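You operate a simulated robot arm through the tools that you are given. There is no shell and no other tool. Be economical: measure what you need, move in short steps, check, and stop when the job is done.

You run a simulated two-armed robot. Do the job below in one go: nothing can be reset, and whatever is moved stays where it is left.

JOB
Put one of the weights from the white desk on the pink care card. Put the brush on the top of the wall shelf. Take the blue tissue and leave it on the long counter. Take the yellow strap on the long counter and put it away on the top of the green mat. Take the blue comb from the long counter and put it on the top of the wall ledge. The order is free.
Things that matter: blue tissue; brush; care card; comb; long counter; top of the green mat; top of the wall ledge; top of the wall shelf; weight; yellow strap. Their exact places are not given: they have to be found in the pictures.

It is judged by the outcome, as a careful person would: the job done as asked, and still so three seconds after it is handed in. It fails if anything else is knocked over, pushed out of place, dropped, spilled or broken.

ROBOT AND FRAMES
Two 7-joint arms with fingered hands on one trunk, on a base that drives. Base frame: it is fixed to the floor where the robot stands at the start and does not move with it; the origin is under the middle of the robot, x ahead of it, y to its left, z up. Units: m, degrees, N and s.
The left shoulder is at the start at [0.07, 0.152, 1.022], the right one opposite. Places, roughly: blue tissue (10x6x5 cm) [2.3, -2.4, 0.8]; brush (7x4x4 cm) [2.2, -2.4, 0.8]; comb [2, -4.5, 0.75]; long counter [2.2, -4.1, 0.8]; top of the green mat [1.4, 2.3, 0.7]; top of the wall ledge [2.4, -6.9, 1]; top of the wall shelf [2.4, -1.2, 0.8]; yellow strap (11x3x2 cm) [2.3, -4.2, 0.8]. Payload 3.9 kg a hand.
The tool frame of a hand sits at the grasp point between the pads (the TCP): z along the fingers, y along the line on which they close. The tips reach 0.03 m beyond it. The gripper opens to 0.104 m. The gripper's body begins 0.035 m behind the TCP. The gripper is a hand of 4 fingers: y runs from the thumb to the fingers, the wrist lies at [-0.017, -0.104, -0.178] in the tool frame, and closing takes about 1.5 s.
Orientation is told as [roll, pitch, yaw] about the base's x, y, z axes, in that order, counted from this pose: with the fingers straight down and the wrist toward the robot, the tool's x, y and z point along [0, 1, 0], [1, 0, 0] and [0, 0, -1] of the base frame.

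CONTROLS
- The arms move only by the tool servo_tool. It takes "left_plan", "right_plan" or both (then of equal length, played together; a hand with none holds still); each is a list of rows, each a list of 6 numbers: the shift along the tool's x, y, z in mm, then the turn, a rotation vector about the tool's x, y, z in degrees. In form: [[dx, dy, dz, wx, wy, wz], ...]. A call has 1 to 8 rows; each row is the pose to reach, as a shift and turn from the pose commanded when the call began, along the tool's axes at that moment. "left_jaw" and "right_jaw" are, for a hand that has rows, the finger opening in mm, from 0 to 104, set as the call begins (left out, the last holds). Each row takes 0.2 s and may step no farther than 0.05 m and 8.6 degrees from the row before; otherwise, or with a gripper value out of range, the whole call is refused. A pose out of reach is approached as far as the arm can. The call stops where the force on the tool passes 40 N (or 10 N more than at its start, if that is more) or the arm is blocked; 0.2 s more then pass. The fingers move at their own pace (about 0.072 m/s each) and stop on an object; they squeeze with about 30 N. The grip force told is the motor's: it shows also when the fingers shut on nothing. Time passes only in rows, and 0.2 s behind the last, so rows that repeat a pose let the fingers close. It gives the time, the measured TCP pose, the force on the tool (base axes), the opening and the grip force at its end, in the units of the frame above (readings bear some noise), with the torque about the TCP (base axes, N m) and any sound that the robot's microphone picked up.
- Cameras (640 x 400 px; columns grow to the right, rows downward): "scene" is now at [0.1389, -0, 1.2552]; the picture's right is [0.01, -1.00, 0.00], its down [-0.54, -0.01, -0.84] and it looks along [0.84, 0.01, -0.54] (base axes); focal length 280 px, centre (320, 200). "left" rides on the left gripper at [-0.066, -0.09, -0.126] in its tool frame; the picture's right is [-0.78, -0.30, 0.56], its down [0.57, -0.70, 0.42] and it looks along [0.27, 0.65, 0.71] (tool axes); focal length 275 px, centre (320, 200). "right" rides on the right gripper at [0.066, -0.09, -0.126] in its tool frame; the picture's right is [-0.78, 0.30, -0.56], its down [-0.57, -0.70, 0.42] and it looks along [-0.26, 0.65, 0.71] (tool axes); focal length 275 px, centre (320, 200).
- capture(camera): a new picture of that camera. The clock stands still meanwhile.
- lift_body(by): slides the trunk up (or, below 0, down) by that many m; the arms and the scene camera ride with it, the base frame stays. It gives what a move gives, with no picture.
- roll_base(legs): drives the robot by 1 to 6 legs, each [ahead, turn to the left] in m and degrees, along the robot's own axes; the way and the turn of a leg run together, so that a leg with both is an arc; at most 1.5 m and 180 degrees a leg. The arms and the cameras ride along, it lands a little off, and it stops where it bumps. It gives what a move gives.
- set_fingers(index, middle, ring, thumb_bend, thumb_turn, hand): sets how far each is bent, from 0 (flat) to 1 (curled in); at 0.3 the hand is open as for a grip, at 0.7 the pads meet at the TCP. One left out holds its place. A second passes; each finger stops where it meets its share of the squeeze, and holds until it gets a number again. A gripper value or a shape takes the hand back. It gives what a move gives, with no picture; readings hold the bend of each and the force on the fingers (four entries, about 0 where the hand has none), thumb and palm. thumb_turn goes from beside the hand (0) to across from the fingers (1), as for a grip.
- preshape(shape, hand): the hand has 4 fingers and takes this shape, open, in about a second: jaw (thumb against the fingers, like two jaws); tri (thumb and two fingers); tip (a fingertip pinch); poke (one finger out to press); point (the index stretched); flat (the hand flat); cup (the hand cupped); fist (a fist). The gripper value then closes the fingers along that shape, each until it touches; the sizes above hold for jaw. It gives what a move gives, with no picture.
- aim_head(pan, tilt): turns the head with the scene camera to pan (to the left, within 86 degrees either way) and tilt (down, from -29 to 69), counted from straight ahead of the robot. It gives what a move gives.
- pixel_to_xyz(camera, pixels): for up to 12 pixels [column, row] of the newest picture of that camera ("zoom" is the newest enlarged one), the place [x, y, z] in the base frame of the surface seen there, good to about 0.003 m. The clock stands still meanwhile.
- zoom(camera, box): a new picture of the part [left, top, right, bottom] of that camera's present view, enlarged. The clock stands still meanwhile.
- finish_job(): hands the job in; it is judged then, once.

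Work in short steps. Measure before you move; look again where a grasp or a placing could have gone wrong, and mend it. You have 110 turns and 100 pictures in all, those below and enlarged ones among them. Open the grippers and draw the arms clear of the work before you hand the job in, unless the task says otherwise; then end with one line.

The tools are called as name(argument=value, ...) on one line, values as JSON. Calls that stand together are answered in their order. servo_tool: Moves the arms, as the interface text tells. Its arguments: {"type":"object","properties":{"left_plan":{"type":"array","items":{"type":"array","items":{"type":"number"}}},"left_jaw":{"type":"number"},"right_plan":{"type":"array","items":{"type":"array","items":{"type":"number"}}},"right_jaw":{"type":"number"}},"required":[]} The other tools are called the same way: lift_body (by) slides the trunk up or down; preshape (shape, hand) gives the hand a shape; set_fingers (index, middle, ring, thumb_bend, thumb_turn, hand) moves the fingers one by one; roll_base (legs) drives the base; aim_head (pan, tilt) turns the head that bears the scene camera; capture (camera) takes a picture; pixel_to_xyz (camera, pixels) gives the place of the surface under pixels of a picture; zoom (camera, box) takes an enlarged picture of a part of a camera's view; finish_job () hands the job in.

At the start:

```text
time_s: 0.0
left_tool_pos: [0.5433, 0.2694, 1.0518]
left_tcp_rot: [0.0, 0.0, 0.3]
left_contact_force: [0.7, -0.2, 0.8]
left_torque: [-0.04, 0.02, 0.0]
left_opening: 0.1038
left_grasp_force: 0.1
left_shape: jaw
left_bend: [0.3, 0.3, 0.3, 0.3, 0.97]
left_finger forces: [0.0, 0.0, 0.0, 0.0, 0.0, 0.1]
right_tool_pos: [0.5296, -0.2281, 1.062]
right_tcp_rot: [0.1, 0.0, 0.4]
right_contact_force: [-0.4, -0.3, 0.2]
right_torque: [-0.01, -0.01, 0.0]
right_opening: 0.1033
right_grasp_force: 0.1
right_shape: jaw
right_bend: [0.3, 0.3, 0.3, 0.3, 0.97]
right_finger forces: [0.1, 0.0, 0.0, 0.0, 0.1, 0.1]
trunk travel left (down, up): [-0.475, 0.465]
robot x, y, heading: [-0.0002, -0.0003, -0.1]
head pan, tilt: [0.8, 32.9]
```

scene: 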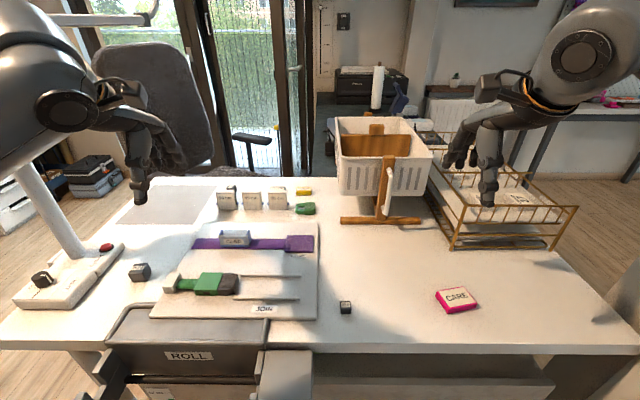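
right: 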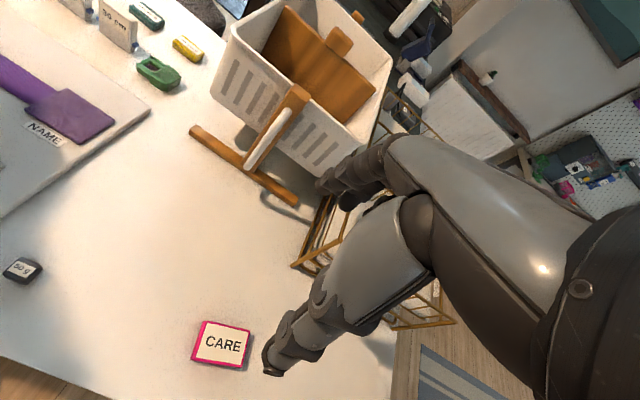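
left: 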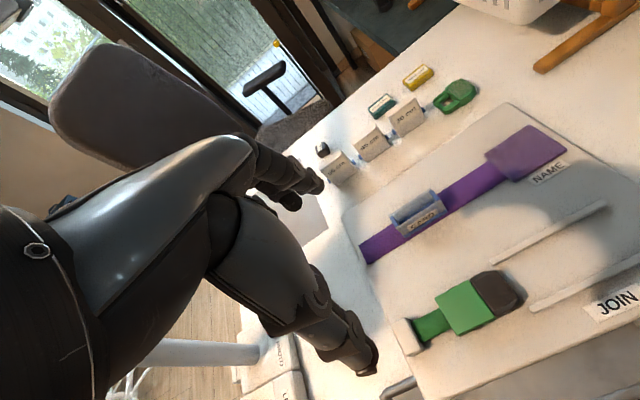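

The scene picture shows small dark weights at (345,307) and (139,272) and the care card at (456,299). I measure them.

pixel_to_xyz(camera="scene", pixels=[[345, 303], [345, 311], [340, 306], [351, 306], [456, 298], [440, 293], [470, 290], [447, 311], [478, 304], [139, 268], [400, 300], [310, 209]])

zoom(camera="scene", box=[320, 260, 500, 340])

```text
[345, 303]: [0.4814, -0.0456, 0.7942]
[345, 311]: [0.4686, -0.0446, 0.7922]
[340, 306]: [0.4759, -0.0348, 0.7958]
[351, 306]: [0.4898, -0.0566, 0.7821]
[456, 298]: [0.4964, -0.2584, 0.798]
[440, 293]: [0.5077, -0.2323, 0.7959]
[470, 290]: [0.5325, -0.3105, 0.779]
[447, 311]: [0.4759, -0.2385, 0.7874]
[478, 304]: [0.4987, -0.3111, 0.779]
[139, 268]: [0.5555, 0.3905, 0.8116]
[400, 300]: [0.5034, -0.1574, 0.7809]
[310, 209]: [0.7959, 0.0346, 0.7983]
```

```text
3.56 times, centred on (410, 300) of scene
```

zoom: 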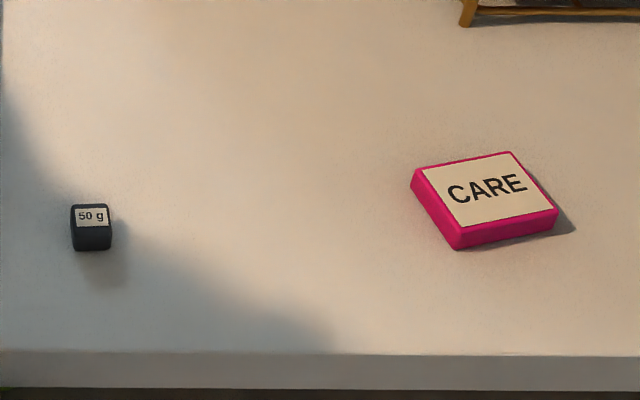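

Table top is about z 0.779; the near weight's top is at about (0.477,-0.045,0.795). I set the right hand to a fingertip pinch.

preshape(shape="tip", hand="right")

servo_tool(right_plan=[[40, -10, 30, 0, 0, 0], [80, -20, 60, 0, 0, 0], [120, -35, 90, 0, 0, 0], [160, -45, 115, 0, 0, 0], [183, -53, 150, 0, 0, 0], [183, -53, 170, 0, 0, 0], [183, -53, 170, 0, 0, 0]])

capture(camera="right")

capture(camera="scene")

```text
time_s: 0.9
left_tool_pos: [0.5423, 0.2699, 1.0515]
left_tcp_rot: [0.0, 0.0, 0.3]
left_contact_force: [-0.3, 0.4, 0.3]
left_torque: [-0.02, 0.02, -0.01]
left_opening: 0.1036
left_grasp_force: 0.1
left_shape: jaw
left_bend: [0.3, 0.3, 0.3, 0.3, 0.97]
left_finger forces: [0.0, 0.1, 0.0, 0.1, 0.0, 0.0]
right_tool_pos: [0.5304, -0.2289, 1.0618]
right_tcp_rot: [0.1, -0.1, 0.3]
right_contact_force: [0.2, -0.4, -0.1]
right_torque: [0.02, 0.01, -0.01]
right_opening: 0.1038
right_grasp_force: 0.0
right_shape: tip
right_bend: [0.3, 0.98, 0.99, 0.3, 0.97]
right_finger forces: [0.0, 0.0, 0.0, 0.0, 0.0, 0.0]
trunk travel left (down, up): [-0.475, 0.465]
robot x, y, heading: [-0.0008, -0.0028, -0.2]
head pan, tilt: [0.8, 32.9]
```

```text
refused: row 1 steps farther than a row can; nothing moved
```

```text
95 pictures are left
```

right: 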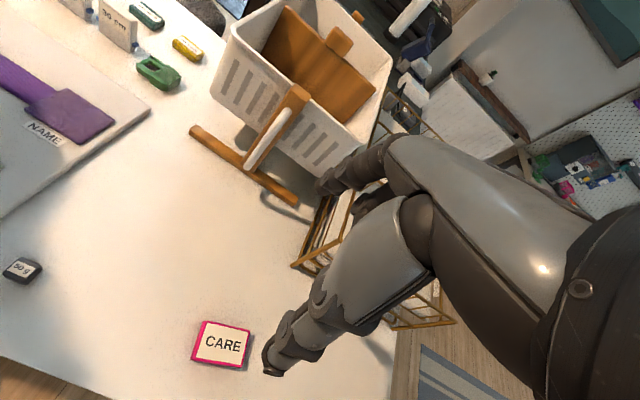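

```text
94 pictures are left
```

scene: 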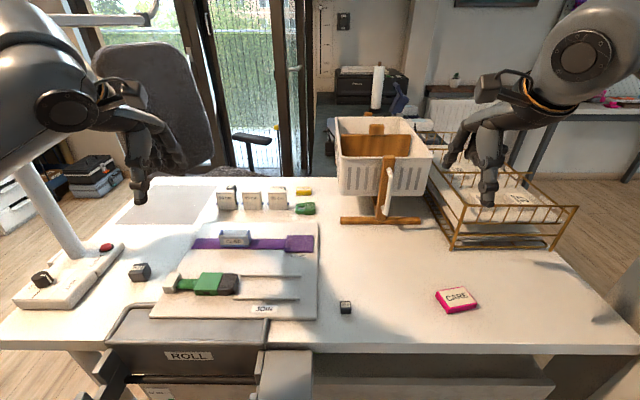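

The step was slightly too large; I redo it with shorter rows.

servo_tool(right_plan=[[30, -9, 28, 0, 0, 0], [60, -18, 56, 0, 0, 0], [92, -27, 84, 0, 0, 0], [124, -36, 112, 0, 0, 0], [155, -45, 140, 0, 0, 0], [183, -53, 170, 0, 0, 0], [183, -53, 170, 0, 0, 0]])

capture(camera="right")

capture(camera="scene")

```text
time_s: 2.5
left_tool_pos: [0.542, 0.2702, 1.0519]
left_tcp_rot: [0.0, 0.0, 0.3]
left_contact_force: [0.7, -0.7, -0.2]
left_torque: [0.03, 0.05, -0.02]
left_opening: 0.104
left_grasp_force: 0.1
left_shape: jaw
left_bend: [0.3, 0.3, 0.3, 0.3, 0.97]
left_finger forces: [0.0, 0.1, 0.1, 0.1, 0.0, 0.0]
right_tool_pos: [0.4757, -0.0443, 0.891]
right_tcp_rot: [0.1, 0.0, 0.3]
right_contact_force: [-0.5, -0.4, -1.2]
right_torque: [0.0, -0.01, 0.01]
right_opening: 0.1038
right_grasp_force: 0.0
right_shape: tip
right_bend: [0.31, 0.98, 0.99, 0.3, 0.97]
right_finger forces: [0.1, 0.1, 0.0, 0.0, 0.1, 0.0]
trunk travel left (down, up): [-0.475, 0.465]
robot x, y, heading: [0.0012, 0.0009, 0.2]
head pan, tilt: [0.8, 32.9]
```

```text
93 pictures are left
```

right: 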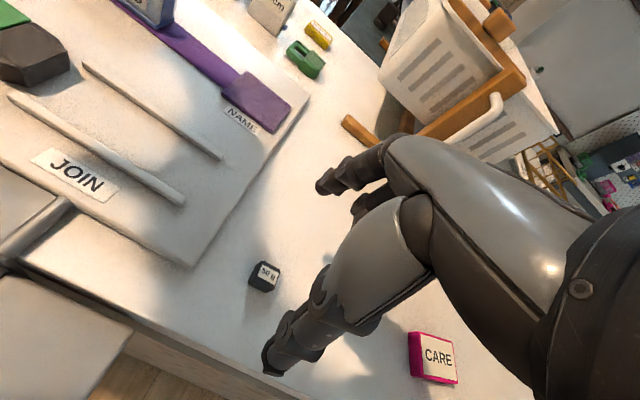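

```text
92 pictures are left
```

scene: 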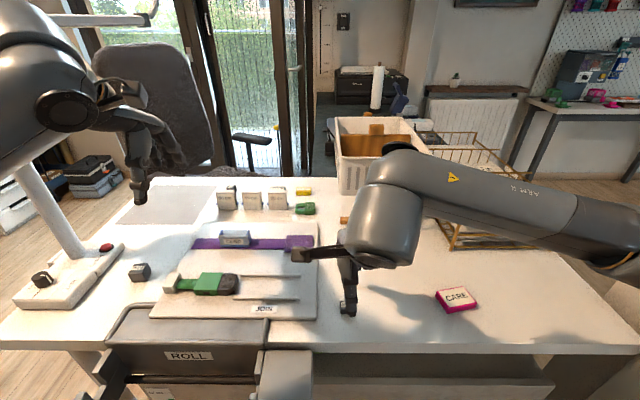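

The weight at (264,275) lies straight beneath the grasp point. I descend and then close.

servo_tool(right_plan=[[0, 0, 30, 0, 0, 0], [0, 0, 55, 0, 0, 0], [0, 0, 70, 0, 0, 0], [0, 0, 76, 0, 0, 0], [0, 0, 76, 0, 0, 0]])

zoom(camera="right", box=[200, 160, 440, 310])

```text
time_s: 3.7
left_tool_pos: [0.5435, 0.2698, 1.0512]
left_tcp_rot: [0.0, 0.1, 0.3]
left_contact_force: [0.2, 0.4, -0.4]
left_torque: [-0.03, -0.01, 0.02]
left_opening: 0.1036
left_grasp_force: 0.1
left_shape: jaw
left_bend: [0.3, 0.3, 0.3, 0.3, 0.97]
left_finger forces: [0.0, 0.0, 0.0, 0.1, 0.0, 0.1]
right_tool_pos: [0.4774, -0.0465, 0.8166]
right_tcp_rot: [0.0, 0.0, 0.2]
right_contact_force: [-0.5, -0.7, 0.0]
right_torque: [0.0, -0.05, -0.01]
right_opening: 0.1038
right_grasp_force: 0.0
right_shape: tip
right_bend: [0.31, 0.98, 0.99, 0.3, 0.97]
right_finger forces: [0.0, 0.0, 0.0, 0.1, 0.0, 0.0]
trunk travel left (down, up): [-0.475, 0.465]
robot x, y, heading: [0.0007, -0.0045, -0.2]
head pan, tilt: [0.8, 32.9]
```

```text
2.67 times, centred on (320, 235) of right
```

zoom: 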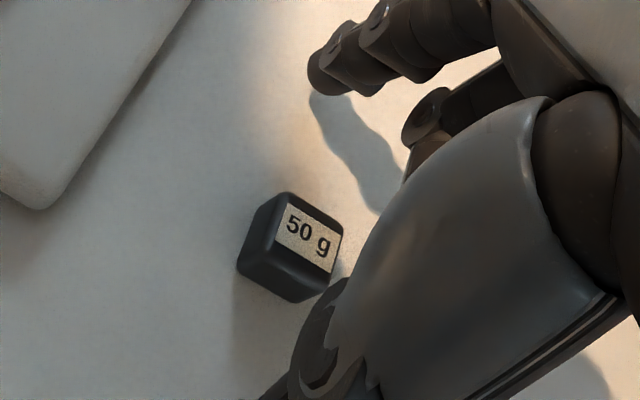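

The weight sits about where the grasp point should be. I close the pinch.

servo_tool(right_plan=[[0, 0, 0, 0, 0, 0], [0, 0, 0, 0, 0, 0], [0, 0, 0, 0, 0, 0], [0, 0, 0, 0, 0, 0], [0, 0, 0, 0, 0, 0], [0, 0, 0, 0, 0, 0], [0, 0, 0, 0, 0, 0]], right_jaw=0)

zoom(camera="right", box=[200, 160, 440, 310])

```text
time_s: 5.3
left_tool_pos: [0.5433, 0.2689, 1.0523]
left_tcp_rot: [0.0, 0.0, 0.4]
left_contact_force: [0.2, -0.2, 0.0]
left_torque: [-0.03, -0.04, -0.02]
left_opening: 0.1038
left_grasp_force: 0.1
left_shape: jaw
left_bend: [0.3, 0.3, 0.3, 0.3, 0.97]
left_finger forces: [0.1, 0.1, 0.0, 0.0, 0.1, 0.0]
right_tool_pos: [0.4762, -0.0454, 0.8167]
right_tcp_rot: [0.1, 0.0, 0.3]
right_contact_force: [0.1, 1.1, 0.2]
right_torque: [-0.01, -0.02, -0.02]
right_opening: 0.0145
right_grasp_force: 29.8
right_shape: tip
right_bend: [0.72, 1.0, 1.0, 0.74, 1.0]
right_finger forces: [27.6, 0.1, 0.0, 0.1, 27.7, 0.1]
trunk travel left (down, up): [-0.475, 0.465]
robot x, y, heading: [0.0004, -0.0032, 0.0]
head pan, tilt: [0.8, 32.9]
```

```text
2.67 times, centred on (320, 235) of right
```

zoom: 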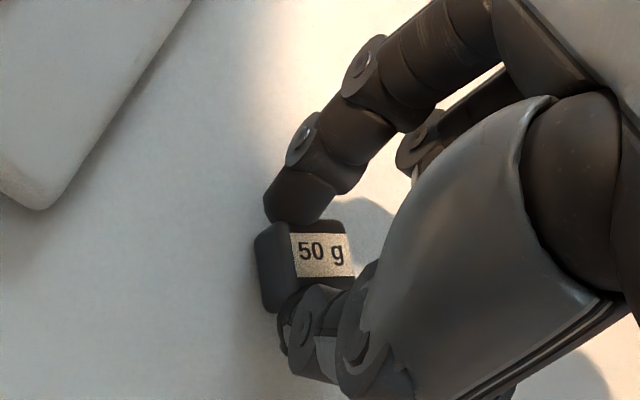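

Gripped: opening 14.5 mm with 28 N on thumb and index. I lift and carry it over the care card centre (0.497,-0.262).

servo_tool(right_plan=[[0, 0, -40, 0, 0, 0], [0, 0, -70, 0, 0, 0], [-45, 5, -70, 0, 0, 0], [-90, 10, -70, 0, 0, 0], [-135, 14, -70, 0, 0, 0], [-180, 18, -70, 0, 0, 0], [-216, 21, -65, 0, 0, 0], [-216, 21, -50, 0, 0, 0]])

capture(camera="right")

```text
time_s: 7.1
left_tool_pos: [0.542, 0.2697, 1.0517]
left_tcp_rot: [0.0, 0.2, 0.2]
left_contact_force: [-0.6, 0.5, 0.7]
left_torque: [0.02, -0.01, 0.0]
left_opening: 0.1037
left_grasp_force: 0.0
left_shape: jaw
left_bend: [0.3, 0.3, 0.3, 0.3, 0.97]
left_finger forces: [0.0, 0.0, 0.1, 0.1, 0.1, 0.0]
right_tool_pos: [0.4978, -0.2626, 0.8655]
right_tcp_rot: [0.1, 0.0, 0.4]
right_contact_force: [-0.5, 0.4, -1.2]
right_torque: [-0.02, 0.04, 0.0]
right_opening: 0.0143
right_grasp_force: 30.2
right_shape: tip
right_bend: [0.72, 1.0, 1.0, 0.74, 1.0]
right_finger forces: [27.8, 0.0, 0.0, 0.0, 27.8, 0.0]
trunk travel left (down, up): [-0.475, 0.465]
robot x, y, heading: [-0.0013, 0.0019, -0.1]
head pan, tilt: [0.8, 32.9]
```

```text
89 pictures are left
```

right: 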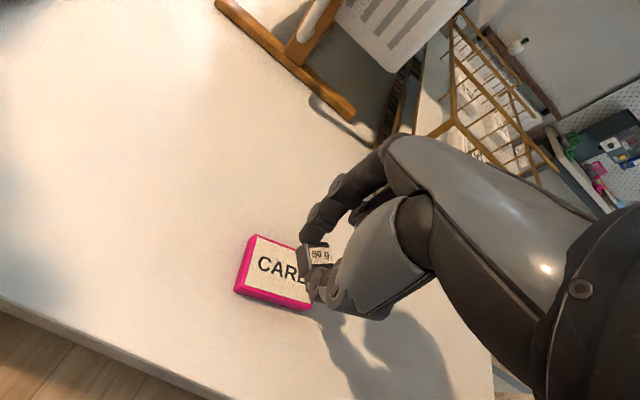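

The weight hangs above the card, left of its centre line only by parallax. I lower 29 mm and read the force.

servo_tool(right_plan=[[0, 0, 15, 0, 0, 0], [0, 0, 25, 0, 0, 0], [0, 0, 29, 0, 0, 0], [0, 0, 29, 0, 0, 0]])

zoom(camera="right", box=[200, 180, 440, 330])

```text
time_s: 8.1
left_tool_pos: [0.5432, 0.2698, 1.0518]
left_tcp_rot: [0.0, 0.1, 0.3]
left_contact_force: [-0.2, 0.5, -0.2]
left_torque: [-0.03, -0.02, 0.01]
left_opening: 0.1036
left_grasp_force: 0.1
left_shape: jaw
left_bend: [0.3, 0.3, 0.3, 0.3, 0.97]
left_finger forces: [0.0, 0.0, 0.0, 0.0, 0.0, 0.0]
right_tool_pos: [0.4971, -0.2624, 0.8369]
right_tcp_rot: [0.0, 0.1, 0.3]
right_contact_force: [-0.7, 0.1, -0.7]
right_torque: [0.0, 0.02, 0.02]
right_opening: 0.0142
right_grasp_force: 29.5
right_shape: tip
right_bend: [0.72, 1.0, 1.0, 0.74, 1.0]
right_finger forces: [27.7, 0.0, 0.1, 0.0, 27.8, 0.1]
trunk travel left (down, up): [-0.475, 0.465]
robot x, y, heading: [0.0031, 0.0016, -0.1]
head pan, tilt: [0.8, 32.9]
```

```text
2.67 times, centred on (320, 255) of right
```

zoom: 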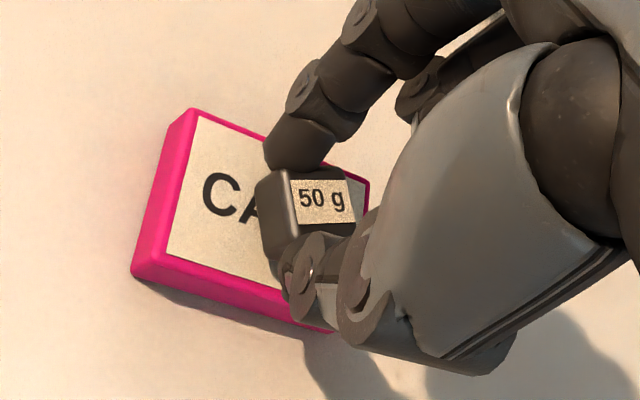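

The weight looks off toward the card's right side, so I measure the card's visible edges in this view.

pixel_to_xyz(camera="zoom", pixels=[[202, 125], [172, 250], [360, 185], [275, 280], [215, 200], [320, 175], [275, 210], [280, 190], [100, 100]])

```text
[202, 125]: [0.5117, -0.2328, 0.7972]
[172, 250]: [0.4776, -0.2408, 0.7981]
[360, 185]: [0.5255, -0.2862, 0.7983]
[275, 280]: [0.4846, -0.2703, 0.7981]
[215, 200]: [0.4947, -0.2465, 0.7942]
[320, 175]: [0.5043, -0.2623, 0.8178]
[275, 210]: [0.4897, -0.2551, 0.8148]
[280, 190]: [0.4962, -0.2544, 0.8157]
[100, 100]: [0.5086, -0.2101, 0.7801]
```

Card centre is (0.502,-0.2635), weight (0.497,-0.263): I shift 5 mm ahead, then lower gently until contact.

servo_tool(right_plan=[[-1, 5, 0, 0, 0, 0], [-1, 5, 2, 0, 0, 0], [-1, 5, 3, 0, 0, 0], [-1, 5, 3, 0, 0, 0]])

```text
time_s: 9.1
left_tool_pos: [0.5432, 0.2692, 1.0529]
left_tcp_rot: [0.0, 0.1, 0.3]
left_contact_force: [-0.3, -0.3, 1.1]
left_torque: [-0.02, 0.0, 0.02]
left_opening: 0.1034
left_grasp_force: 0.0
left_shape: jaw
left_bend: [0.3, 0.3, 0.3, 0.3, 0.97]
left_finger forces: [0.1, 0.0, 0.1, 0.0, 0.0, 0.0]
right_tool_pos: [0.5024, -0.2624, 0.834]
right_tcp_rot: [0.1, 0.0, 0.3]
right_contact_force: [1.3, -0.6, -1.5]
right_torque: [0.0, -0.03, 0.02]
right_opening: 0.0141
right_grasp_force: 29.9
right_shape: tip
right_bend: [0.72, 1.0, 1.0, 0.74, 1.0]
right_finger forces: [27.9, 0.0, 0.0, 0.1, 27.8, 0.0]
trunk travel left (down, up): [-0.475, 0.465]
robot x, y, heading: [-0.0006, -0.0019, 0.2]
head pan, tilt: [0.8, 32.9]
```

No clear contact yet; I lower a further 3 mm in 1 mm rows.

servo_tool(right_plan=[[0, 0, 1, 0, 0, 0], [0, 0, 2, 0, 0, 0], [0, 0, 2, 0, 0, 0]])

zoom(camera="scene", box=[400, 260, 520, 335])

```text
time_s: 9.9
left_tool_pos: [0.5424, 0.2701, 1.0521]
left_tcp_rot: [0.0, 0.0, 0.2]
left_contact_force: [-0.2, 0.0, -0.1]
left_torque: [0.0, -0.01, 0.01]
left_opening: 0.1039
left_grasp_force: 0.1
left_shape: jaw
left_bend: [0.3, 0.3, 0.3, 0.3, 0.97]
left_finger forces: [0.0, 0.0, 0.0, 0.0, 0.0, 0.1]
right_tool_pos: [0.5034, -0.2629, 0.8306]
right_tcp_rot: [0.0, 0.0, 0.3]
right_contact_force: [0.0, 0.3, -0.9]
right_torque: [0.01, -0.02, -0.02]
right_opening: 0.0143
right_grasp_force: 30.1
right_shape: tip
right_bend: [0.72, 1.0, 1.0, 0.74, 1.0]
right_finger forces: [27.8, 0.1, 0.0, 0.0, 27.8, 0.1]
trunk travel left (down, up): [-0.475, 0.465]
robot x, y, heading: [-0.0013, -0.0018, -0.0]
head pan, tilt: [0.8, 32.9]
```

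```text
5.33 times, centred on (460, 298) of scene
```

zoom: 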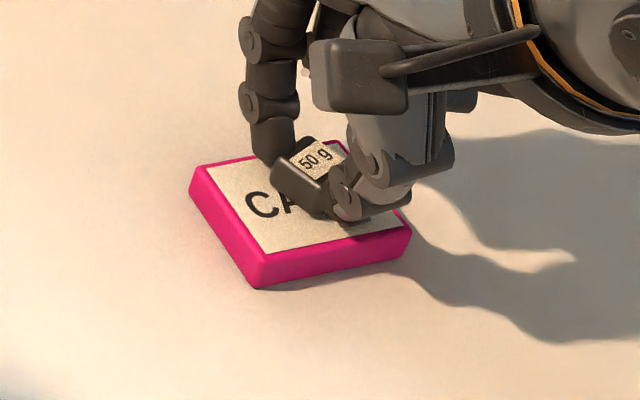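

The weight is close to the card but touching is not certain; I measure its top and the card beside it.

pixel_to_xyz(camera="zoom", pixels=[[305, 160], [318, 152], [295, 165], [330, 165], [300, 190], [300, 205], [318, 215], [300, 225], [230, 200]])

zoom(camera="right", box=[260, 200, 380, 275])

```text
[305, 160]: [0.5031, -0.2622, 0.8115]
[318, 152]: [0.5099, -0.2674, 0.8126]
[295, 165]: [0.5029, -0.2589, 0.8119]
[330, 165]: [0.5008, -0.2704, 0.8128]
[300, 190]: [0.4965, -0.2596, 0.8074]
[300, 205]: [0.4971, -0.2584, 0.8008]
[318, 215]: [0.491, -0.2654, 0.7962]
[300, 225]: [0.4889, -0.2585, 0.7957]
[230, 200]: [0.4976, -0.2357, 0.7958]
```

```text
5.33 times, centred on (320, 238) of right
```

zoom: 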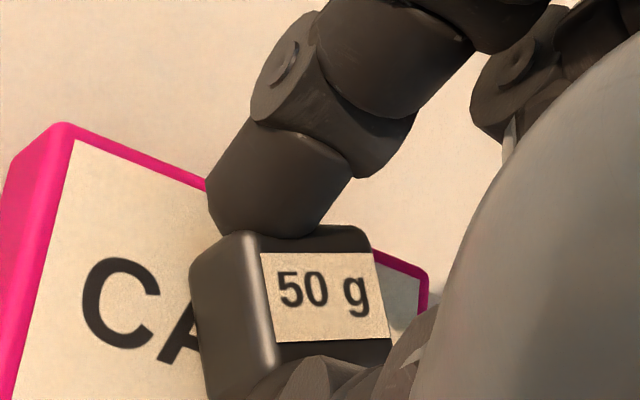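

Weight top 0.812 minus 0.016 puts its bottom on the card top at 0.796. I open the fingers and rise.

servo_tool(right_plan=[[0, 0, 0, 0, 0, 0], [0, 0, 0, 0, 0, 0], [0, 0, 0, 0, 0, 0], [0, 0, 0, 0, 0, 0], [0, 0, -30, 0, 0, 0], [0, 0, -75, 0, 0, 0], [0, 0, -120, 0, 0, 0], [0, 0, -165, 0, 0, 0]], right_jaw=70)

zoom(camera="scene", box=[380, 240, 540, 340])

```text
time_s: 11.7
left_tool_pos: [0.5432, 0.2696, 1.052]
left_tcp_rot: [0.0, 0.0, 0.4]
left_contact_force: [0.7, -0.3, -0.8]
left_torque: [-0.03, -0.03, -0.02]
left_opening: 0.1038
left_grasp_force: 0.0
left_shape: jaw
left_bend: [0.3, 0.3, 0.3, 0.3, 0.97]
left_finger forces: [0.0, 0.0, 0.0, 0.0, 0.0, 0.0]
right_tool_pos: [0.503, -0.2631, 0.9977]
right_tcp_rot: [0.0, 0.2, 0.2]
right_contact_force: [-0.7, -0.4, 0.5]
right_torque: [0.01, -0.03, 0.04]
right_opening: 0.0697
right_grasp_force: 0.1
right_shape: tip
right_bend: [0.72, 0.98, 0.99, 0.59, 0.99]
right_finger forces: [0.0, 0.0, 0.0, 0.0, 0.0, 0.0]
trunk travel left (down, up): [-0.475, 0.465]
robot x, y, heading: [-0.0033, -0.0004, -0.3]
head pan, tilt: [0.8, 32.9]
```

```text
4.00 times, centred on (460, 290) of scene
```

zoom: 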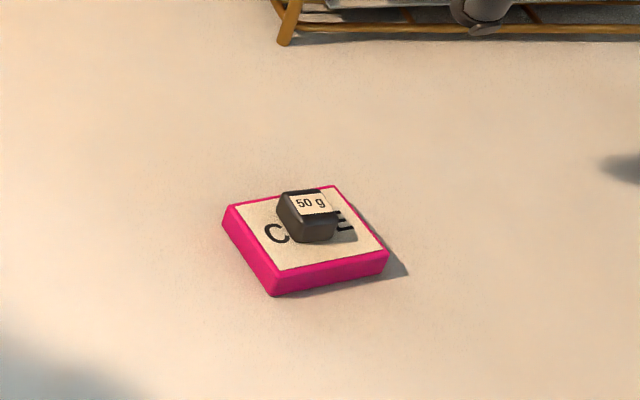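

The weight rests on the card. Now I restore the jaw shape, lift the right arm clear, and look to the right for the other stations.

preshape(shape="jaw", hand="right")

aim_head(pan=-45, tilt=20)

capture(camera="scene")

aim_head(pan=-85, tilt=25)

capture(camera="scene")

```text
time_s: 12.6
left_tool_pos: [0.5428, 0.2698, 1.0525]
left_tcp_rot: [0.0, -0.1, 0.3]
left_contact_force: [-0.1, -0.9, 0.3]
left_torque: [0.03, 0.0, 0.0]
left_opening: 0.1038
left_grasp_force: 0.0
left_shape: jaw
left_bend: [0.3, 0.3, 0.3, 0.3, 0.97]
left_finger forces: [0.1, 0.0, 0.0, 0.1, 0.0, 0.0]
right_tool_pos: [0.5028, -0.2625, 0.9968]
right_tcp_rot: [0.0, -0.1, 0.4]
right_contact_force: [-0.5, 0.7, -0.3]
right_torque: [-0.01, -0.02, 0.0]
right_opening: 0.1039
right_grasp_force: 0.0
right_shape: jaw
right_bend: [0.3, 0.3, 0.3, 0.3, 0.97]
right_finger forces: [0.0, 0.0, 0.0, 0.0, 0.0, 0.1]
trunk travel left (down, up): [-0.475, 0.465]
robot x, y, heading: [-0.0006, -0.0009, -0.2]
head pan, tilt: [0.8, 32.9]
```

```text
time_s: 13.7
left_tool_pos: [0.5424, 0.2702, 1.0527]
left_tcp_rot: [0.0, 0.0, 0.3]
left_contact_force: [-0.1, -0.8, 0.2]
left_torque: [0.01, 0.0, 0.0]
left_opening: 0.1038
left_grasp_force: 0.0
left_shape: jaw
left_bend: [0.3, 0.3, 0.3, 0.3, 0.97]
left_finger forces: [0.0, 0.0, 0.1, 0.1, 0.0, 0.1]
right_tool_pos: [0.5034, -0.2615, 0.9974]
right_tcp_rot: [0.0, 0.0, 0.2]
right_contact_force: [-0.5, -0.3, -0.9]
right_torque: [0.01, 0.0, -0.02]
right_opening: 0.1037
right_grasp_force: 0.1
right_shape: jaw
right_bend: [0.3, 0.3, 0.3, 0.3, 0.97]
right_finger forces: [0.0, 0.1, 0.0, 0.1, 0.0, 0.0]
trunk travel left (down, up): [-0.475, 0.465]
robot x, y, heading: [0.0014, -0.0008, 0.1]
head pan, tilt: [-45.0, 20.0]
```

```text
84 pictures are left
```

scene: 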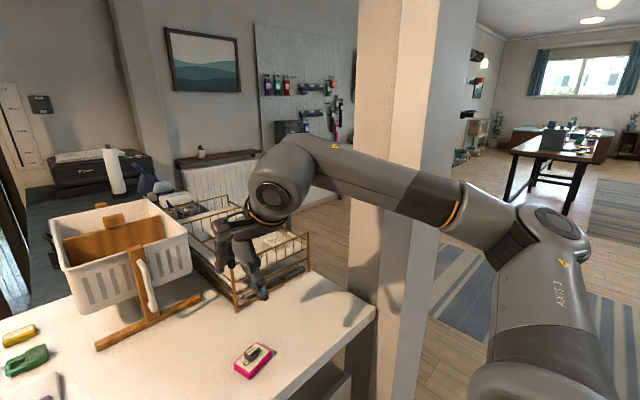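

```text
time_s: 14.8
left_tool_pos: [0.5426, 0.2696, 1.0518]
left_tcp_rot: [0.0, 0.0, 0.3]
left_contact_force: [0.0, -0.1, 0.5]
left_torque: [0.01, 0.0, 0.0]
left_opening: 0.1037
left_grasp_force: 0.1
left_shape: jaw
left_bend: [0.3, 0.3, 0.3, 0.3, 0.97]
left_finger forces: [0.0, 0.1, 0.0, 0.0, 0.0, 0.0]
right_tool_pos: [0.5037, -0.2625, 0.9977]
right_tcp_rot: [0.1, 0.0, 0.4]
right_contact_force: [-0.8, 0.2, -0.4]
right_torque: [0.01, 0.01, 0.05]
right_opening: 0.1039
right_grasp_force: 0.1
right_shape: jaw
right_bend: [0.3, 0.3, 0.3, 0.3, 0.97]
right_finger forces: [0.0, 0.0, 0.0, 0.0, 0.0, 0.0]
trunk travel left (down, up): [-0.475, 0.465]
robot x, y, heading: [-0.0027, -0.0036, -0.1]
head pan, tilt: [-85.0, 25.0]
```

```text
83 pictures are left
```

scene: 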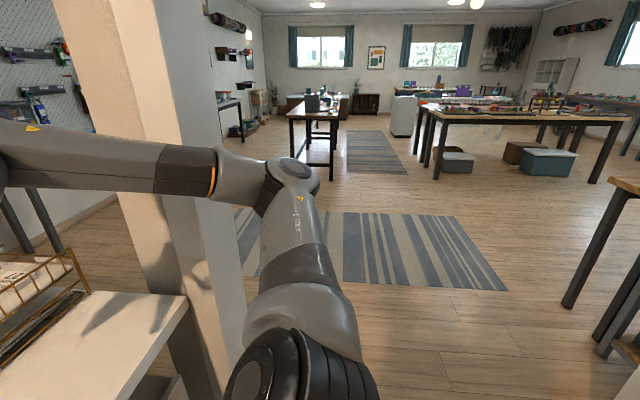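

A pillar stands just beyond the desk's right end. I measure it and the floor/furniture ahead to plan the drive.

pixel_to_xyz(camera="scene", pixels=[[150, 250], [215, 300], [225, 100], [100, 100], [170, 310], [30, 230], [320, 115], [300, 165], [400, 250], [500, 120], [610, 180], [440, 160]])

```text
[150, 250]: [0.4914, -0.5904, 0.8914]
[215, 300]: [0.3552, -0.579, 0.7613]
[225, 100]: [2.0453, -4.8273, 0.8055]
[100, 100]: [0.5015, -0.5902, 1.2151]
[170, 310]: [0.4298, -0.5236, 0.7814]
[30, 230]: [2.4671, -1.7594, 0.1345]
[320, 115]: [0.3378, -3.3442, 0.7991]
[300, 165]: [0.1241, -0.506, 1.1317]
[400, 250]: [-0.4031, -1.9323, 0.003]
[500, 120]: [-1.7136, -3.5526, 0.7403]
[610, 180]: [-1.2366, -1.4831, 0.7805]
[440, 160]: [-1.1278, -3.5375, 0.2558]
```

I draw both hands in a little, then back up 0.35 m and turn right 90° so the arms pass clear of the pillar.

servo_tool(left_plan=[[0, -40, 0, 0, 0, 0], [0, -80, 0, 0, 0, 0], [0, -120, 0, 0, 0, 0], [0, -160, 0, 0, 0, 0]], right_plan=[[0, -30, -15, 0, 0, 0], [0, -60, -30, 0, 0, 0], [0, -90, -45, 0, 0, 0], [0, -120, -60, 0, 0, 0]])

roll_base(legs=[[-0.35, 0], [0, -90]])

aim_head(pan=0, tilt=25)

capture(camera="scene")

```text
time_s: 15.8
left_tool_pos: [0.3998, 0.2686, 1.0528]
left_tcp_rot: [0.0, 0.0, 0.3]
left_contact_force: [-1.2, 0.4, 0.5]
left_torque: [0.01, -0.03, 0.02]
left_opening: 0.1037
left_grasp_force: 0.0
left_shape: jaw
left_bend: [0.3, 0.3, 0.3, 0.3, 0.97]
left_finger forces: [0.0, 0.1, 0.0, 0.0, 0.0, 0.0]
left hand out of reach, approached as far as the arm can: row 4
right_tool_pos: [0.3798, -0.2634, 1.0589]
right_tcp_rot: [0.1, -0.1, 0.3]
right_contact_force: [0.3, -0.8, 1.0]
right_torque: [0.02, -0.02, -0.01]
right_opening: 0.104
right_grasp_force: 0.0
right_shape: jaw
right_bend: [0.3, 0.3, 0.3, 0.3, 0.97]
right_finger forces: [0.0, 0.1, 0.0, 0.1, 0.0, 0.1]
trunk travel left (down, up): [-0.475, 0.465]
robot x, y, heading: [-0.0031, 0.0007, 0.1]
head pan, tilt: [-85.0, 25.0]
```

```text
time_s: 21.3
left_tool_pos: [-0.0079, -0.3095, 1.1461]
left_tcp_rot: [-15.4, -11.9, -78.7]
left_contact_force: [1.6, -0.2, 0.8]
left_torque: [0.03, 0.08, -0.08]
left_opening: 0.104
left_grasp_force: 0.1
left_shape: jaw
left_bend: [0.3, 0.3, 0.3, 0.3, 0.97]
left_finger forces: [0.1, 0.1, 0.0, 0.0, 0.0, 0.1]
right_tool_pos: [-0.4469, -0.3526, 1.0302]
right_tcp_rot: [16.2, 15.8, -54.3]
right_contact_force: [2.9, -2.5, -1.8]
right_torque: [0.22, 0.23, 0.12]
right_opening: 0.1039
right_grasp_force: 0.0
right_shape: jaw
right_bend: [0.3, 0.3, 0.3, 0.3, 0.97]
right_finger forces: [0.0, 0.0, 0.1, 0.0, 0.1, 0.0]
trunk travel left (down, up): [-0.475, 0.465]
robot x, y, heading: [-0.3481, -0.006, -78.2]
head pan, tilt: [-85.0, 25.0]
stopped in leg 2: the robot was blocked; the commanded pose is now the measured one
```

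```text
time_s: 22.9
left_tool_pos: [-0.0449, -0.2979, 1.1341]
left_tcp_rot: [-7.5, -11.2, -83.7]
left_contact_force: [0.8, -0.3, 0.4]
left_torque: [-0.03, 0.01, -0.01]
left_opening: 0.104
left_grasp_force: 0.0
left_shape: jaw
left_bend: [0.3, 0.3, 0.3, 0.3, 0.97]
left_finger forces: [0.0, 0.0, 0.1, 0.0, 0.1, 0.0]
right_tool_pos: [-0.4762, -0.3312, 1.0298]
right_tcp_rot: [7.1, 8.6, -64.1]
right_contact_force: [-0.2, -0.1, -0.2]
right_torque: [0.01, 0.0, 0.01]
right_opening: 0.104
right_grasp_force: 0.1
right_shape: jaw
right_bend: [0.3, 0.3, 0.3, 0.3, 0.97]
right_finger forces: [0.0, 0.0, 0.0, 0.0, 0.0, 0.0]
trunk travel left (down, up): [-0.475, 0.465]
robot x, y, heading: [-0.3513, -0.0048, -79.0]
head pan, tilt: [0.0, 25.0]
```

```text
82 pictures are left
```

scene: 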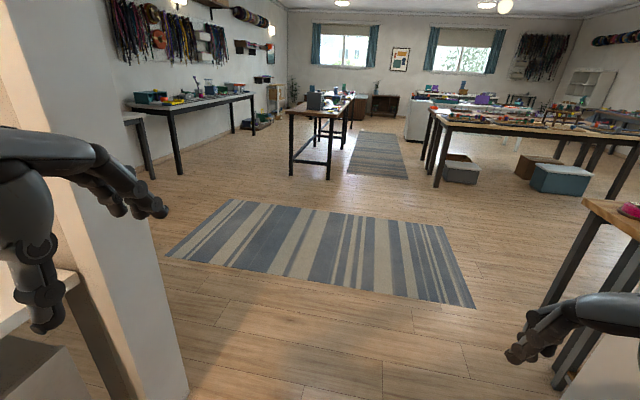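

The turn stopped at -79° because something touched. I look to the right and left to see what.

aim_head(pan=-75, tilt=35)

capture(camera="scene")

aim_head(pan=65, tilt=35)

capture(camera="scene")

```text
time_s: 24.4
left_tool_pos: [-0.0455, -0.2964, 1.1352]
left_tcp_rot: [-7.5, -11.3, -83.7]
left_contact_force: [0.4, -0.6, -0.8]
left_torque: [0.03, -0.04, -0.03]
left_opening: 0.104
left_grasp_force: 0.1
left_shape: jaw
left_bend: [0.3, 0.3, 0.3, 0.3, 0.97]
left_finger forces: [0.0, 0.1, 0.0, 0.0, 0.1, 0.1]
right_tool_pos: [-0.4745, -0.3314, 1.0304]
right_tcp_rot: [7.2, 8.6, -64.2]
right_contact_force: [0.5, 0.3, 0.2]
right_torque: [0.0, 0.0, -0.03]
right_opening: 0.1039
right_grasp_force: 0.0
right_shape: jaw
right_bend: [0.3, 0.3, 0.3, 0.3, 0.97]
right_finger forces: [0.0, 0.0, 0.0, 0.1, 0.1, 0.1]
trunk travel left (down, up): [-0.475, 0.465]
robot x, y, heading: [-0.3506, 0.0007, -79.0]
head pan, tilt: [-75.0, 35.0]
```

```text
81 pictures are left
```

scene: 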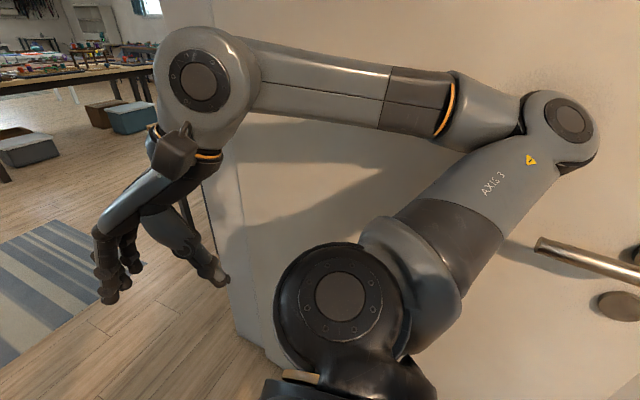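

```text
time_s: 26.6
left_tool_pos: [-0.0466, -0.2963, 1.1351]
left_tcp_rot: [-7.5, -11.3, -83.7]
left_contact_force: [-0.6, 0.8, -0.4]
left_torque: [-0.02, 0.02, 0.0]
left_opening: 0.1038
left_grasp_force: 0.0
left_shape: jaw
left_bend: [0.3, 0.3, 0.3, 0.3, 0.97]
left_finger forces: [0.1, 0.1, 0.0, 0.0, 0.1, 0.1]
right_tool_pos: [-0.475, -0.3309, 1.0294]
right_tcp_rot: [7.3, 8.5, -64.1]
right_contact_force: [0.5, -0.2, -0.5]
right_torque: [-0.02, 0.04, 0.01]
right_opening: 0.1037
right_grasp_force: 0.1
right_shape: jaw
right_bend: [0.3, 0.3, 0.3, 0.3, 0.97]
right_finger forces: [0.0, 0.1, 0.1, 0.0, 0.0, 0.0]
trunk travel left (down, up): [-0.475, 0.465]
robot x, y, heading: [-0.3495, -0.0027, -79.0]
head pan, tilt: [65.0, 35.0]
```

```text
80 pictures are left
```

scene: 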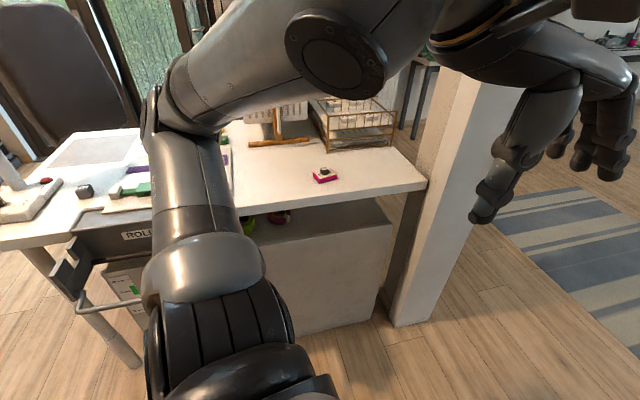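

The right elbow had met the wall end; nothing has fallen. I measure the left elbow's place against desk and pillar before driving on.

pixel_to_xyz(camera="scene", pixels=[[165, 110], [190, 150], [400, 270], [430, 250], [425, 180], [215, 120], [325, 170], [440, 120], [505, 110]])

```text
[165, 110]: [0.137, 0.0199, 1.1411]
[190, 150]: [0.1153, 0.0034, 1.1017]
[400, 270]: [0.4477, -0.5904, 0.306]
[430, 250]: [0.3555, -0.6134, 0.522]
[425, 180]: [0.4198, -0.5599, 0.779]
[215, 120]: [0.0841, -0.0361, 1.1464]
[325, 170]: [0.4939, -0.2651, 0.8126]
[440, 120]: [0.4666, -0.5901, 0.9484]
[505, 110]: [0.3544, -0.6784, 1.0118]
```

I drive forward with a slight right correction past the pillar, then on to y≈-2.2.

roll_base(legs=[[0.25, 0], [0.3, -12], [1.4, 0]])

aim_head(pan=60, tilt=20)

capture(camera="scene")

```text
time_s: 27.3
left_tool_pos: [-0.1199, -0.3125, 1.149]
left_tcp_rot: [-7.1, -12.3, -82.4]
left_contact_force: [-0.8, -4.2, -2.6]
left_torque: [0.21, 0.09, -0.18]
left_opening: 0.1039
left_grasp_force: 0.0
left_shape: jaw
left_bend: [0.3, 0.3, 0.3, 0.3, 0.97]
left_finger forces: [0.1, 0.0, 0.0, 0.0, 0.0, 0.0]
right_tool_pos: [-0.5107, -0.3476, 1.0013]
right_tcp_rot: [18.9, 12.7, -68.7]
right_contact_force: [6.7, -3.6, 4.4]
right_torque: [0.12, 0.49, 0.23]
right_opening: 0.1043
right_grasp_force: 0.1
right_shape: jaw
right_bend: [0.3, 0.3, 0.3, 0.3, 0.97]
right_finger forces: [0.0, 0.1, 0.0, 0.0, 0.1, 0.0]
trunk travel left (down, up): [-0.475, 0.465]
robot x, y, heading: [-0.3446, -0.005, -79.2]
head pan, tilt: [65.0, 35.0]
stopped in leg 1: the robot was blocked; the commanded pose is now the measured one
```

```text
time_s: 28.1
left_tool_pos: [-0.1204, -0.3091, 1.1547]
left_tcp_rot: [-6.2, -13.5, -83.0]
left_contact_force: [1.5, 3.3, 5.5]
left_torque: [-0.12, 0.02, -0.02]
left_opening: 0.104
left_grasp_force: 0.1
left_shape: jaw
left_bend: [0.3, 0.3, 0.3, 0.3, 0.97]
left_finger forces: [0.0, 0.0, 0.0, 0.0, 0.1, 0.1]
right_tool_pos: [-0.5137, -0.3467, 0.9977]
right_tcp_rot: [17.8, 14.1, -68.4]
right_contact_force: [-3.7, -1.7, -0.9]
right_torque: [0.09, -0.24, 0.02]
right_opening: 0.1041
right_grasp_force: 0.1
right_shape: jaw
right_bend: [0.3, 0.3, 0.3, 0.3, 0.97]
right_finger forces: [0.0, 0.1, 0.0, 0.0, 0.1, 0.0]
trunk travel left (down, up): [-0.475, 0.465]
robot x, y, heading: [-0.3442, -0.0057, -79.2]
head pan, tilt: [60.0, 20.0]
```

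```text
79 pictures are left
```

scene: 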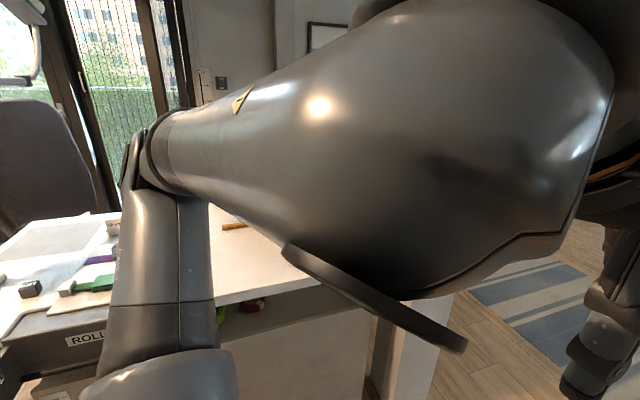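

Still blocked. I look again at the right arm against the wall.

aim_head(pan=-80, tilt=40)

capture(camera="scene")

pixel_to_xyz(camera="scene", pixels=[[560, 120], [500, 60], [580, 260], [620, 300], [250, 250], [220, 230], [400, 30], [600, 180], [480, 250]])

```text
time_s: 30.3
left_tool_pos: [-0.119, -0.3078, 1.1527]
left_tcp_rot: [-6.8, -13.1, -82.7]
left_contact_force: [-0.3, -0.8, -0.3]
left_torque: [0.0, 0.01, 0.01]
left_opening: 0.104
left_grasp_force: 0.1
left_shape: jaw
left_bend: [0.3, 0.3, 0.3, 0.3, 0.97]
left_finger forces: [0.1, 0.0, 0.0, 0.1, 0.1, 0.0]
right_tool_pos: [-0.5142, -0.3455, 0.9997]
right_tcp_rot: [17.7, 13.4, -68.0]
right_contact_force: [0.1, 0.2, 0.5]
right_torque: [0.03, 0.0, 0.0]
right_opening: 0.1041
right_grasp_force: 0.0
right_shape: jaw
right_bend: [0.3, 0.3, 0.3, 0.3, 0.97]
right_finger forces: [0.1, 0.0, 0.0, 0.0, 0.1, 0.1]
trunk travel left (down, up): [-0.475, 0.465]
robot x, y, heading: [-0.3451, -0.0037, -79.3]
head pan, tilt: [-80.0, 40.0]
```

```text
78 pictures are left
```

scene: 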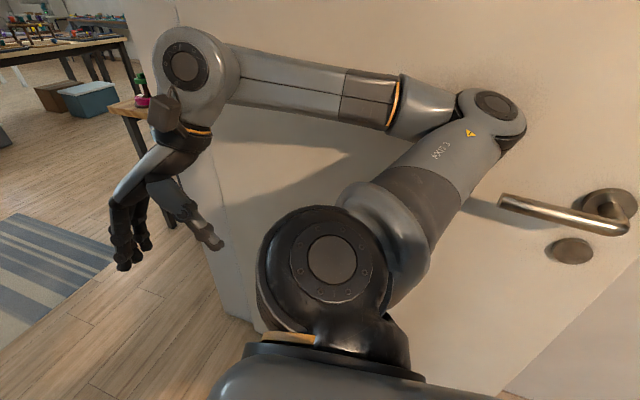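

```text
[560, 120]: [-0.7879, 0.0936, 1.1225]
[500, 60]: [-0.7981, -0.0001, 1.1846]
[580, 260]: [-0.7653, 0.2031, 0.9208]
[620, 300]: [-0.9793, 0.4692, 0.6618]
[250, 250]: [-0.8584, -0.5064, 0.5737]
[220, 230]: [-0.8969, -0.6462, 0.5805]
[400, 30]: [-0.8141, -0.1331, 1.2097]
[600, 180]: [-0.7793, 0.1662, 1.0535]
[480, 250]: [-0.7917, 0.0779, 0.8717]
```

The right elbow lies against an open door leaf (x≈-0.8) and the left elbow is high over the desk. I extend both hands forward so the elbows come in.

servo_tool(left_plan=[[0, 30, 0, 0, 0, 0], [0, 60, 0, 0, 0, 0], [0, 90, 0, 0, 0, 0], [0, 120, 0, 0, 0, 0], [0, 150, 0, 0, 0, 0]], right_plan=[[0, 30, 0, 0, 0, 0], [0, 60, 0, 0, 0, 0], [0, 90, 0, 0, 0, 0], [0, 120, 0, 0, 0, 0], [0, 150, 0, 0, 0, 0]])

capture(camera="scene")

```text
time_s: 30.6
left_tool_pos: [-0.1581, -0.3307, 1.1616]
left_tcp_rot: [-7.7, -13.2, -81.2]
left_contact_force: [3.7, -1.4, -1.5]
left_torque: [0.06, 0.27, -0.12]
left_opening: 0.1042
left_grasp_force: 0.1
left_shape: jaw
left_bend: [0.3, 0.3, 0.3, 0.3, 0.97]
left_finger forces: [0.0, 0.0, 0.0, 0.0, 0.0, 0.1]
right_tool_pos: [-0.5444, -0.3701, 0.9815]
right_tcp_rot: [23.4, 15.0, -72.5]
right_contact_force: [6.7, -0.2, 3.5]
right_torque: [-0.02, 0.51, 0.09]
right_opening: 0.1038
right_grasp_force: 0.1
right_shape: jaw
right_bend: [0.3, 0.3, 0.3, 0.3, 0.97]
right_finger forces: [0.0, 0.0, 0.1, 0.1, 0.1, 0.1]
trunk travel left (down, up): [-0.475, 0.465]
robot x, y, heading: [-0.3458, -0.007, -79.0]
head pan, tilt: [-80.0, 40.0]
stopped in row 1 (left hand): the arm was blocked; the commanded pose is now the measured one
```

```text
77 pictures are left
```

scene: 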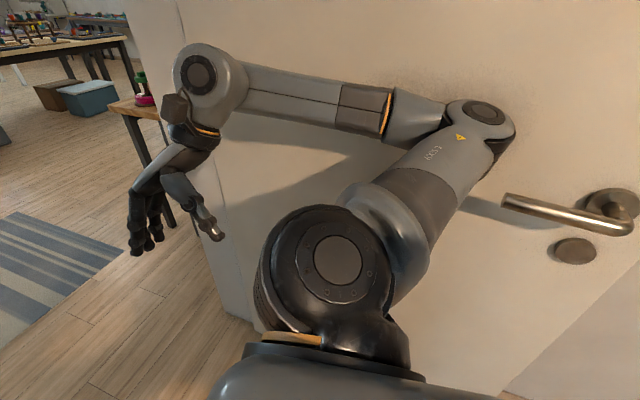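

The left arm reports blocked while creeping to the robot's right. I try the left alone with a small forward shift, and look at it.

servo_tool(left_plan=[[0, 0, 0, 0, 0, 0], [0, 0, 0, 0, 0, 0], [0, 10, 0, 0, 0, 0], [0, 20, 0, 0, 0, 0]])

aim_head(pan=40, tilt=45)

capture(camera="scene")

```text
time_s: 31.0
left_tool_pos: [-0.1978, -0.3367, 1.1709]
left_tcp_rot: [-7.6, -13.7, -80.4]
left_contact_force: [3.5, -0.6, 0.0]
left_torque: [-0.02, 0.22, -0.09]
left_opening: 0.1039
left_grasp_force: 0.2
left_shape: jaw
left_bend: [0.3, 0.3, 0.3, 0.3, 0.97]
left_finger forces: [0.0, 0.1, 0.0, 0.0, 0.0, 0.0]
right_tool_pos: [-0.5792, -0.3775, 0.9641]
right_tcp_rot: [28.0, 18.9, -76.7]
right_contact_force: [3.9, -2.1, 2.4]
right_torque: [0.0, 0.37, 0.12]
right_opening: 0.1041
right_grasp_force: 0.1
right_shape: jaw
right_bend: [0.3, 0.3, 0.3, 0.3, 0.97]
right_finger forces: [0.0, 0.0, 0.0, 0.0, 0.0, 0.0]
trunk travel left (down, up): [-0.475, 0.465]
robot x, y, heading: [-0.3467, -0.0116, -79.1]
head pan, tilt: [-80.0, 40.0]
stopped in row 1 (left hand): the arm was blocked; the commanded pose is now the measured one
```

```text
time_s: 33.0
left_tool_pos: [-0.1942, -0.3399, 1.1642]
left_tcp_rot: [-6.9, -12.9, -80.5]
left_contact_force: [0.3, 0.4, -0.3]
left_torque: [0.0, -0.01, -0.01]
left_opening: 0.1038
left_grasp_force: 0.1
left_shape: jaw
left_bend: [0.3, 0.3, 0.3, 0.3, 0.97]
left_finger forces: [0.1, 0.0, 0.0, 0.1, 0.0, 0.0]
right_tool_pos: [-0.5784, -0.3777, 0.9629]
right_tcp_rot: [27.0, 18.9, -76.0]
right_contact_force: [0.0, -1.1, -0.4]
right_torque: [0.01, 0.03, -0.01]
right_opening: 0.1042
right_grasp_force: 0.1
right_shape: jaw
right_bend: [0.3, 0.3, 0.3, 0.3, 0.97]
right_finger forces: [0.0, 0.0, 0.0, 0.1, 0.1, 0.0]
trunk travel left (down, up): [-0.475, 0.465]
robot x, y, heading: [-0.3445, -0.0074, -79.0]
head pan, tilt: [40.0, 45.0]
```

```text
76 pictures are left
```

scene: 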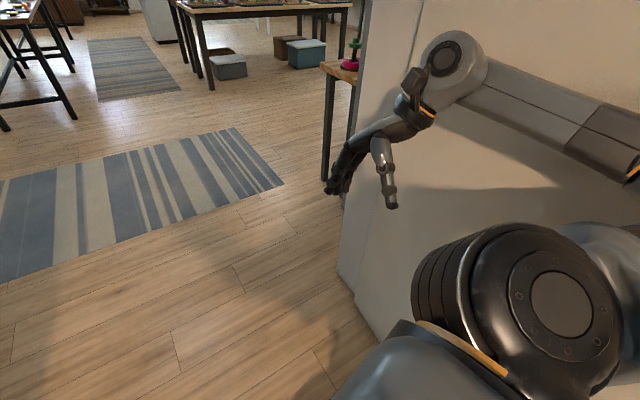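

At commanded pan 40 the camera still looks to the right, so something is off. I command the head straight ahead and look again.

aim_head(pan=0, tilt=30)

capture(camera="scene")

capture(camera="left")

capture(camera="right")

```text
time_s: 34.0
left_tool_pos: [-0.1926, -0.3399, 1.1733]
left_tcp_rot: [-8.3, -13.4, -80.0]
left_contact_force: [0.0, 0.0, 0.3]
left_torque: [-0.01, -0.02, 0.01]
left_opening: 0.1038
left_grasp_force: 0.1
left_shape: jaw
left_bend: [0.3, 0.3, 0.3, 0.3, 0.97]
left_finger forces: [0.0, 0.1, 0.0, 0.1, 0.0, 0.0]
right_tool_pos: [-0.5785, -0.3769, 0.9631]
right_tcp_rot: [26.9, 18.8, -75.9]
right_contact_force: [0.6, 0.1, 0.3]
right_torque: [0.02, 0.01, -0.01]
right_opening: 0.1041
right_grasp_force: 0.1
right_shape: jaw
right_bend: [0.3, 0.3, 0.3, 0.3, 0.97]
right_finger forces: [0.1, 0.0, 0.1, 0.0, 0.0, 0.0]
trunk travel left (down, up): [-0.475, 0.465]
robot x, y, heading: [-0.3442, -0.0073, -79.1]
head pan, tilt: [0.0, 30.0]
```

```text
75 pictures are left
```

scene: 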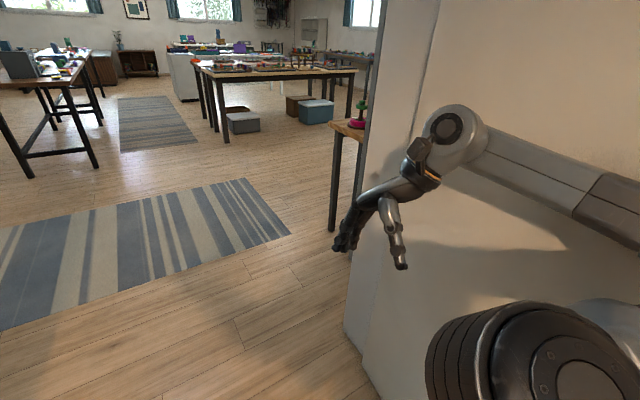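

```text
74 pictures are left
```

left: 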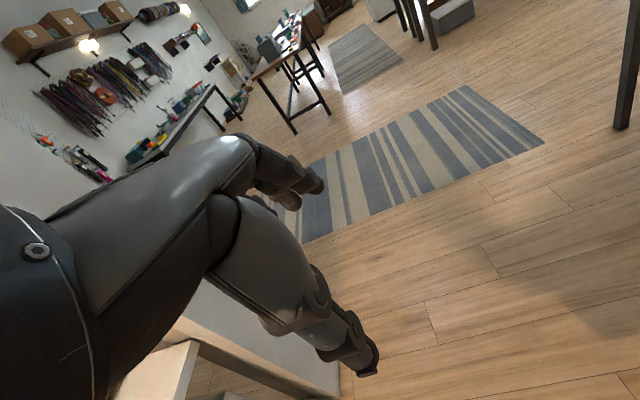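

```text
73 pictures are left
```

right: 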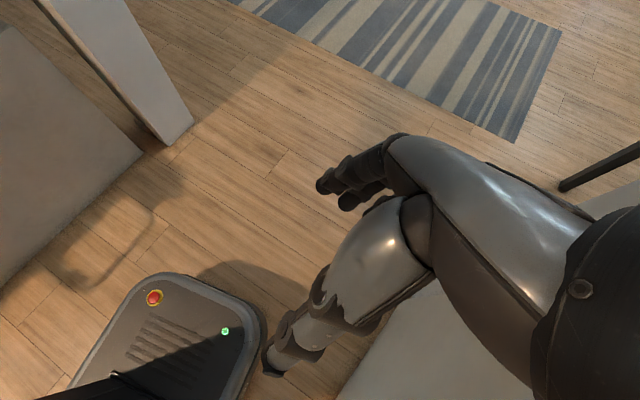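

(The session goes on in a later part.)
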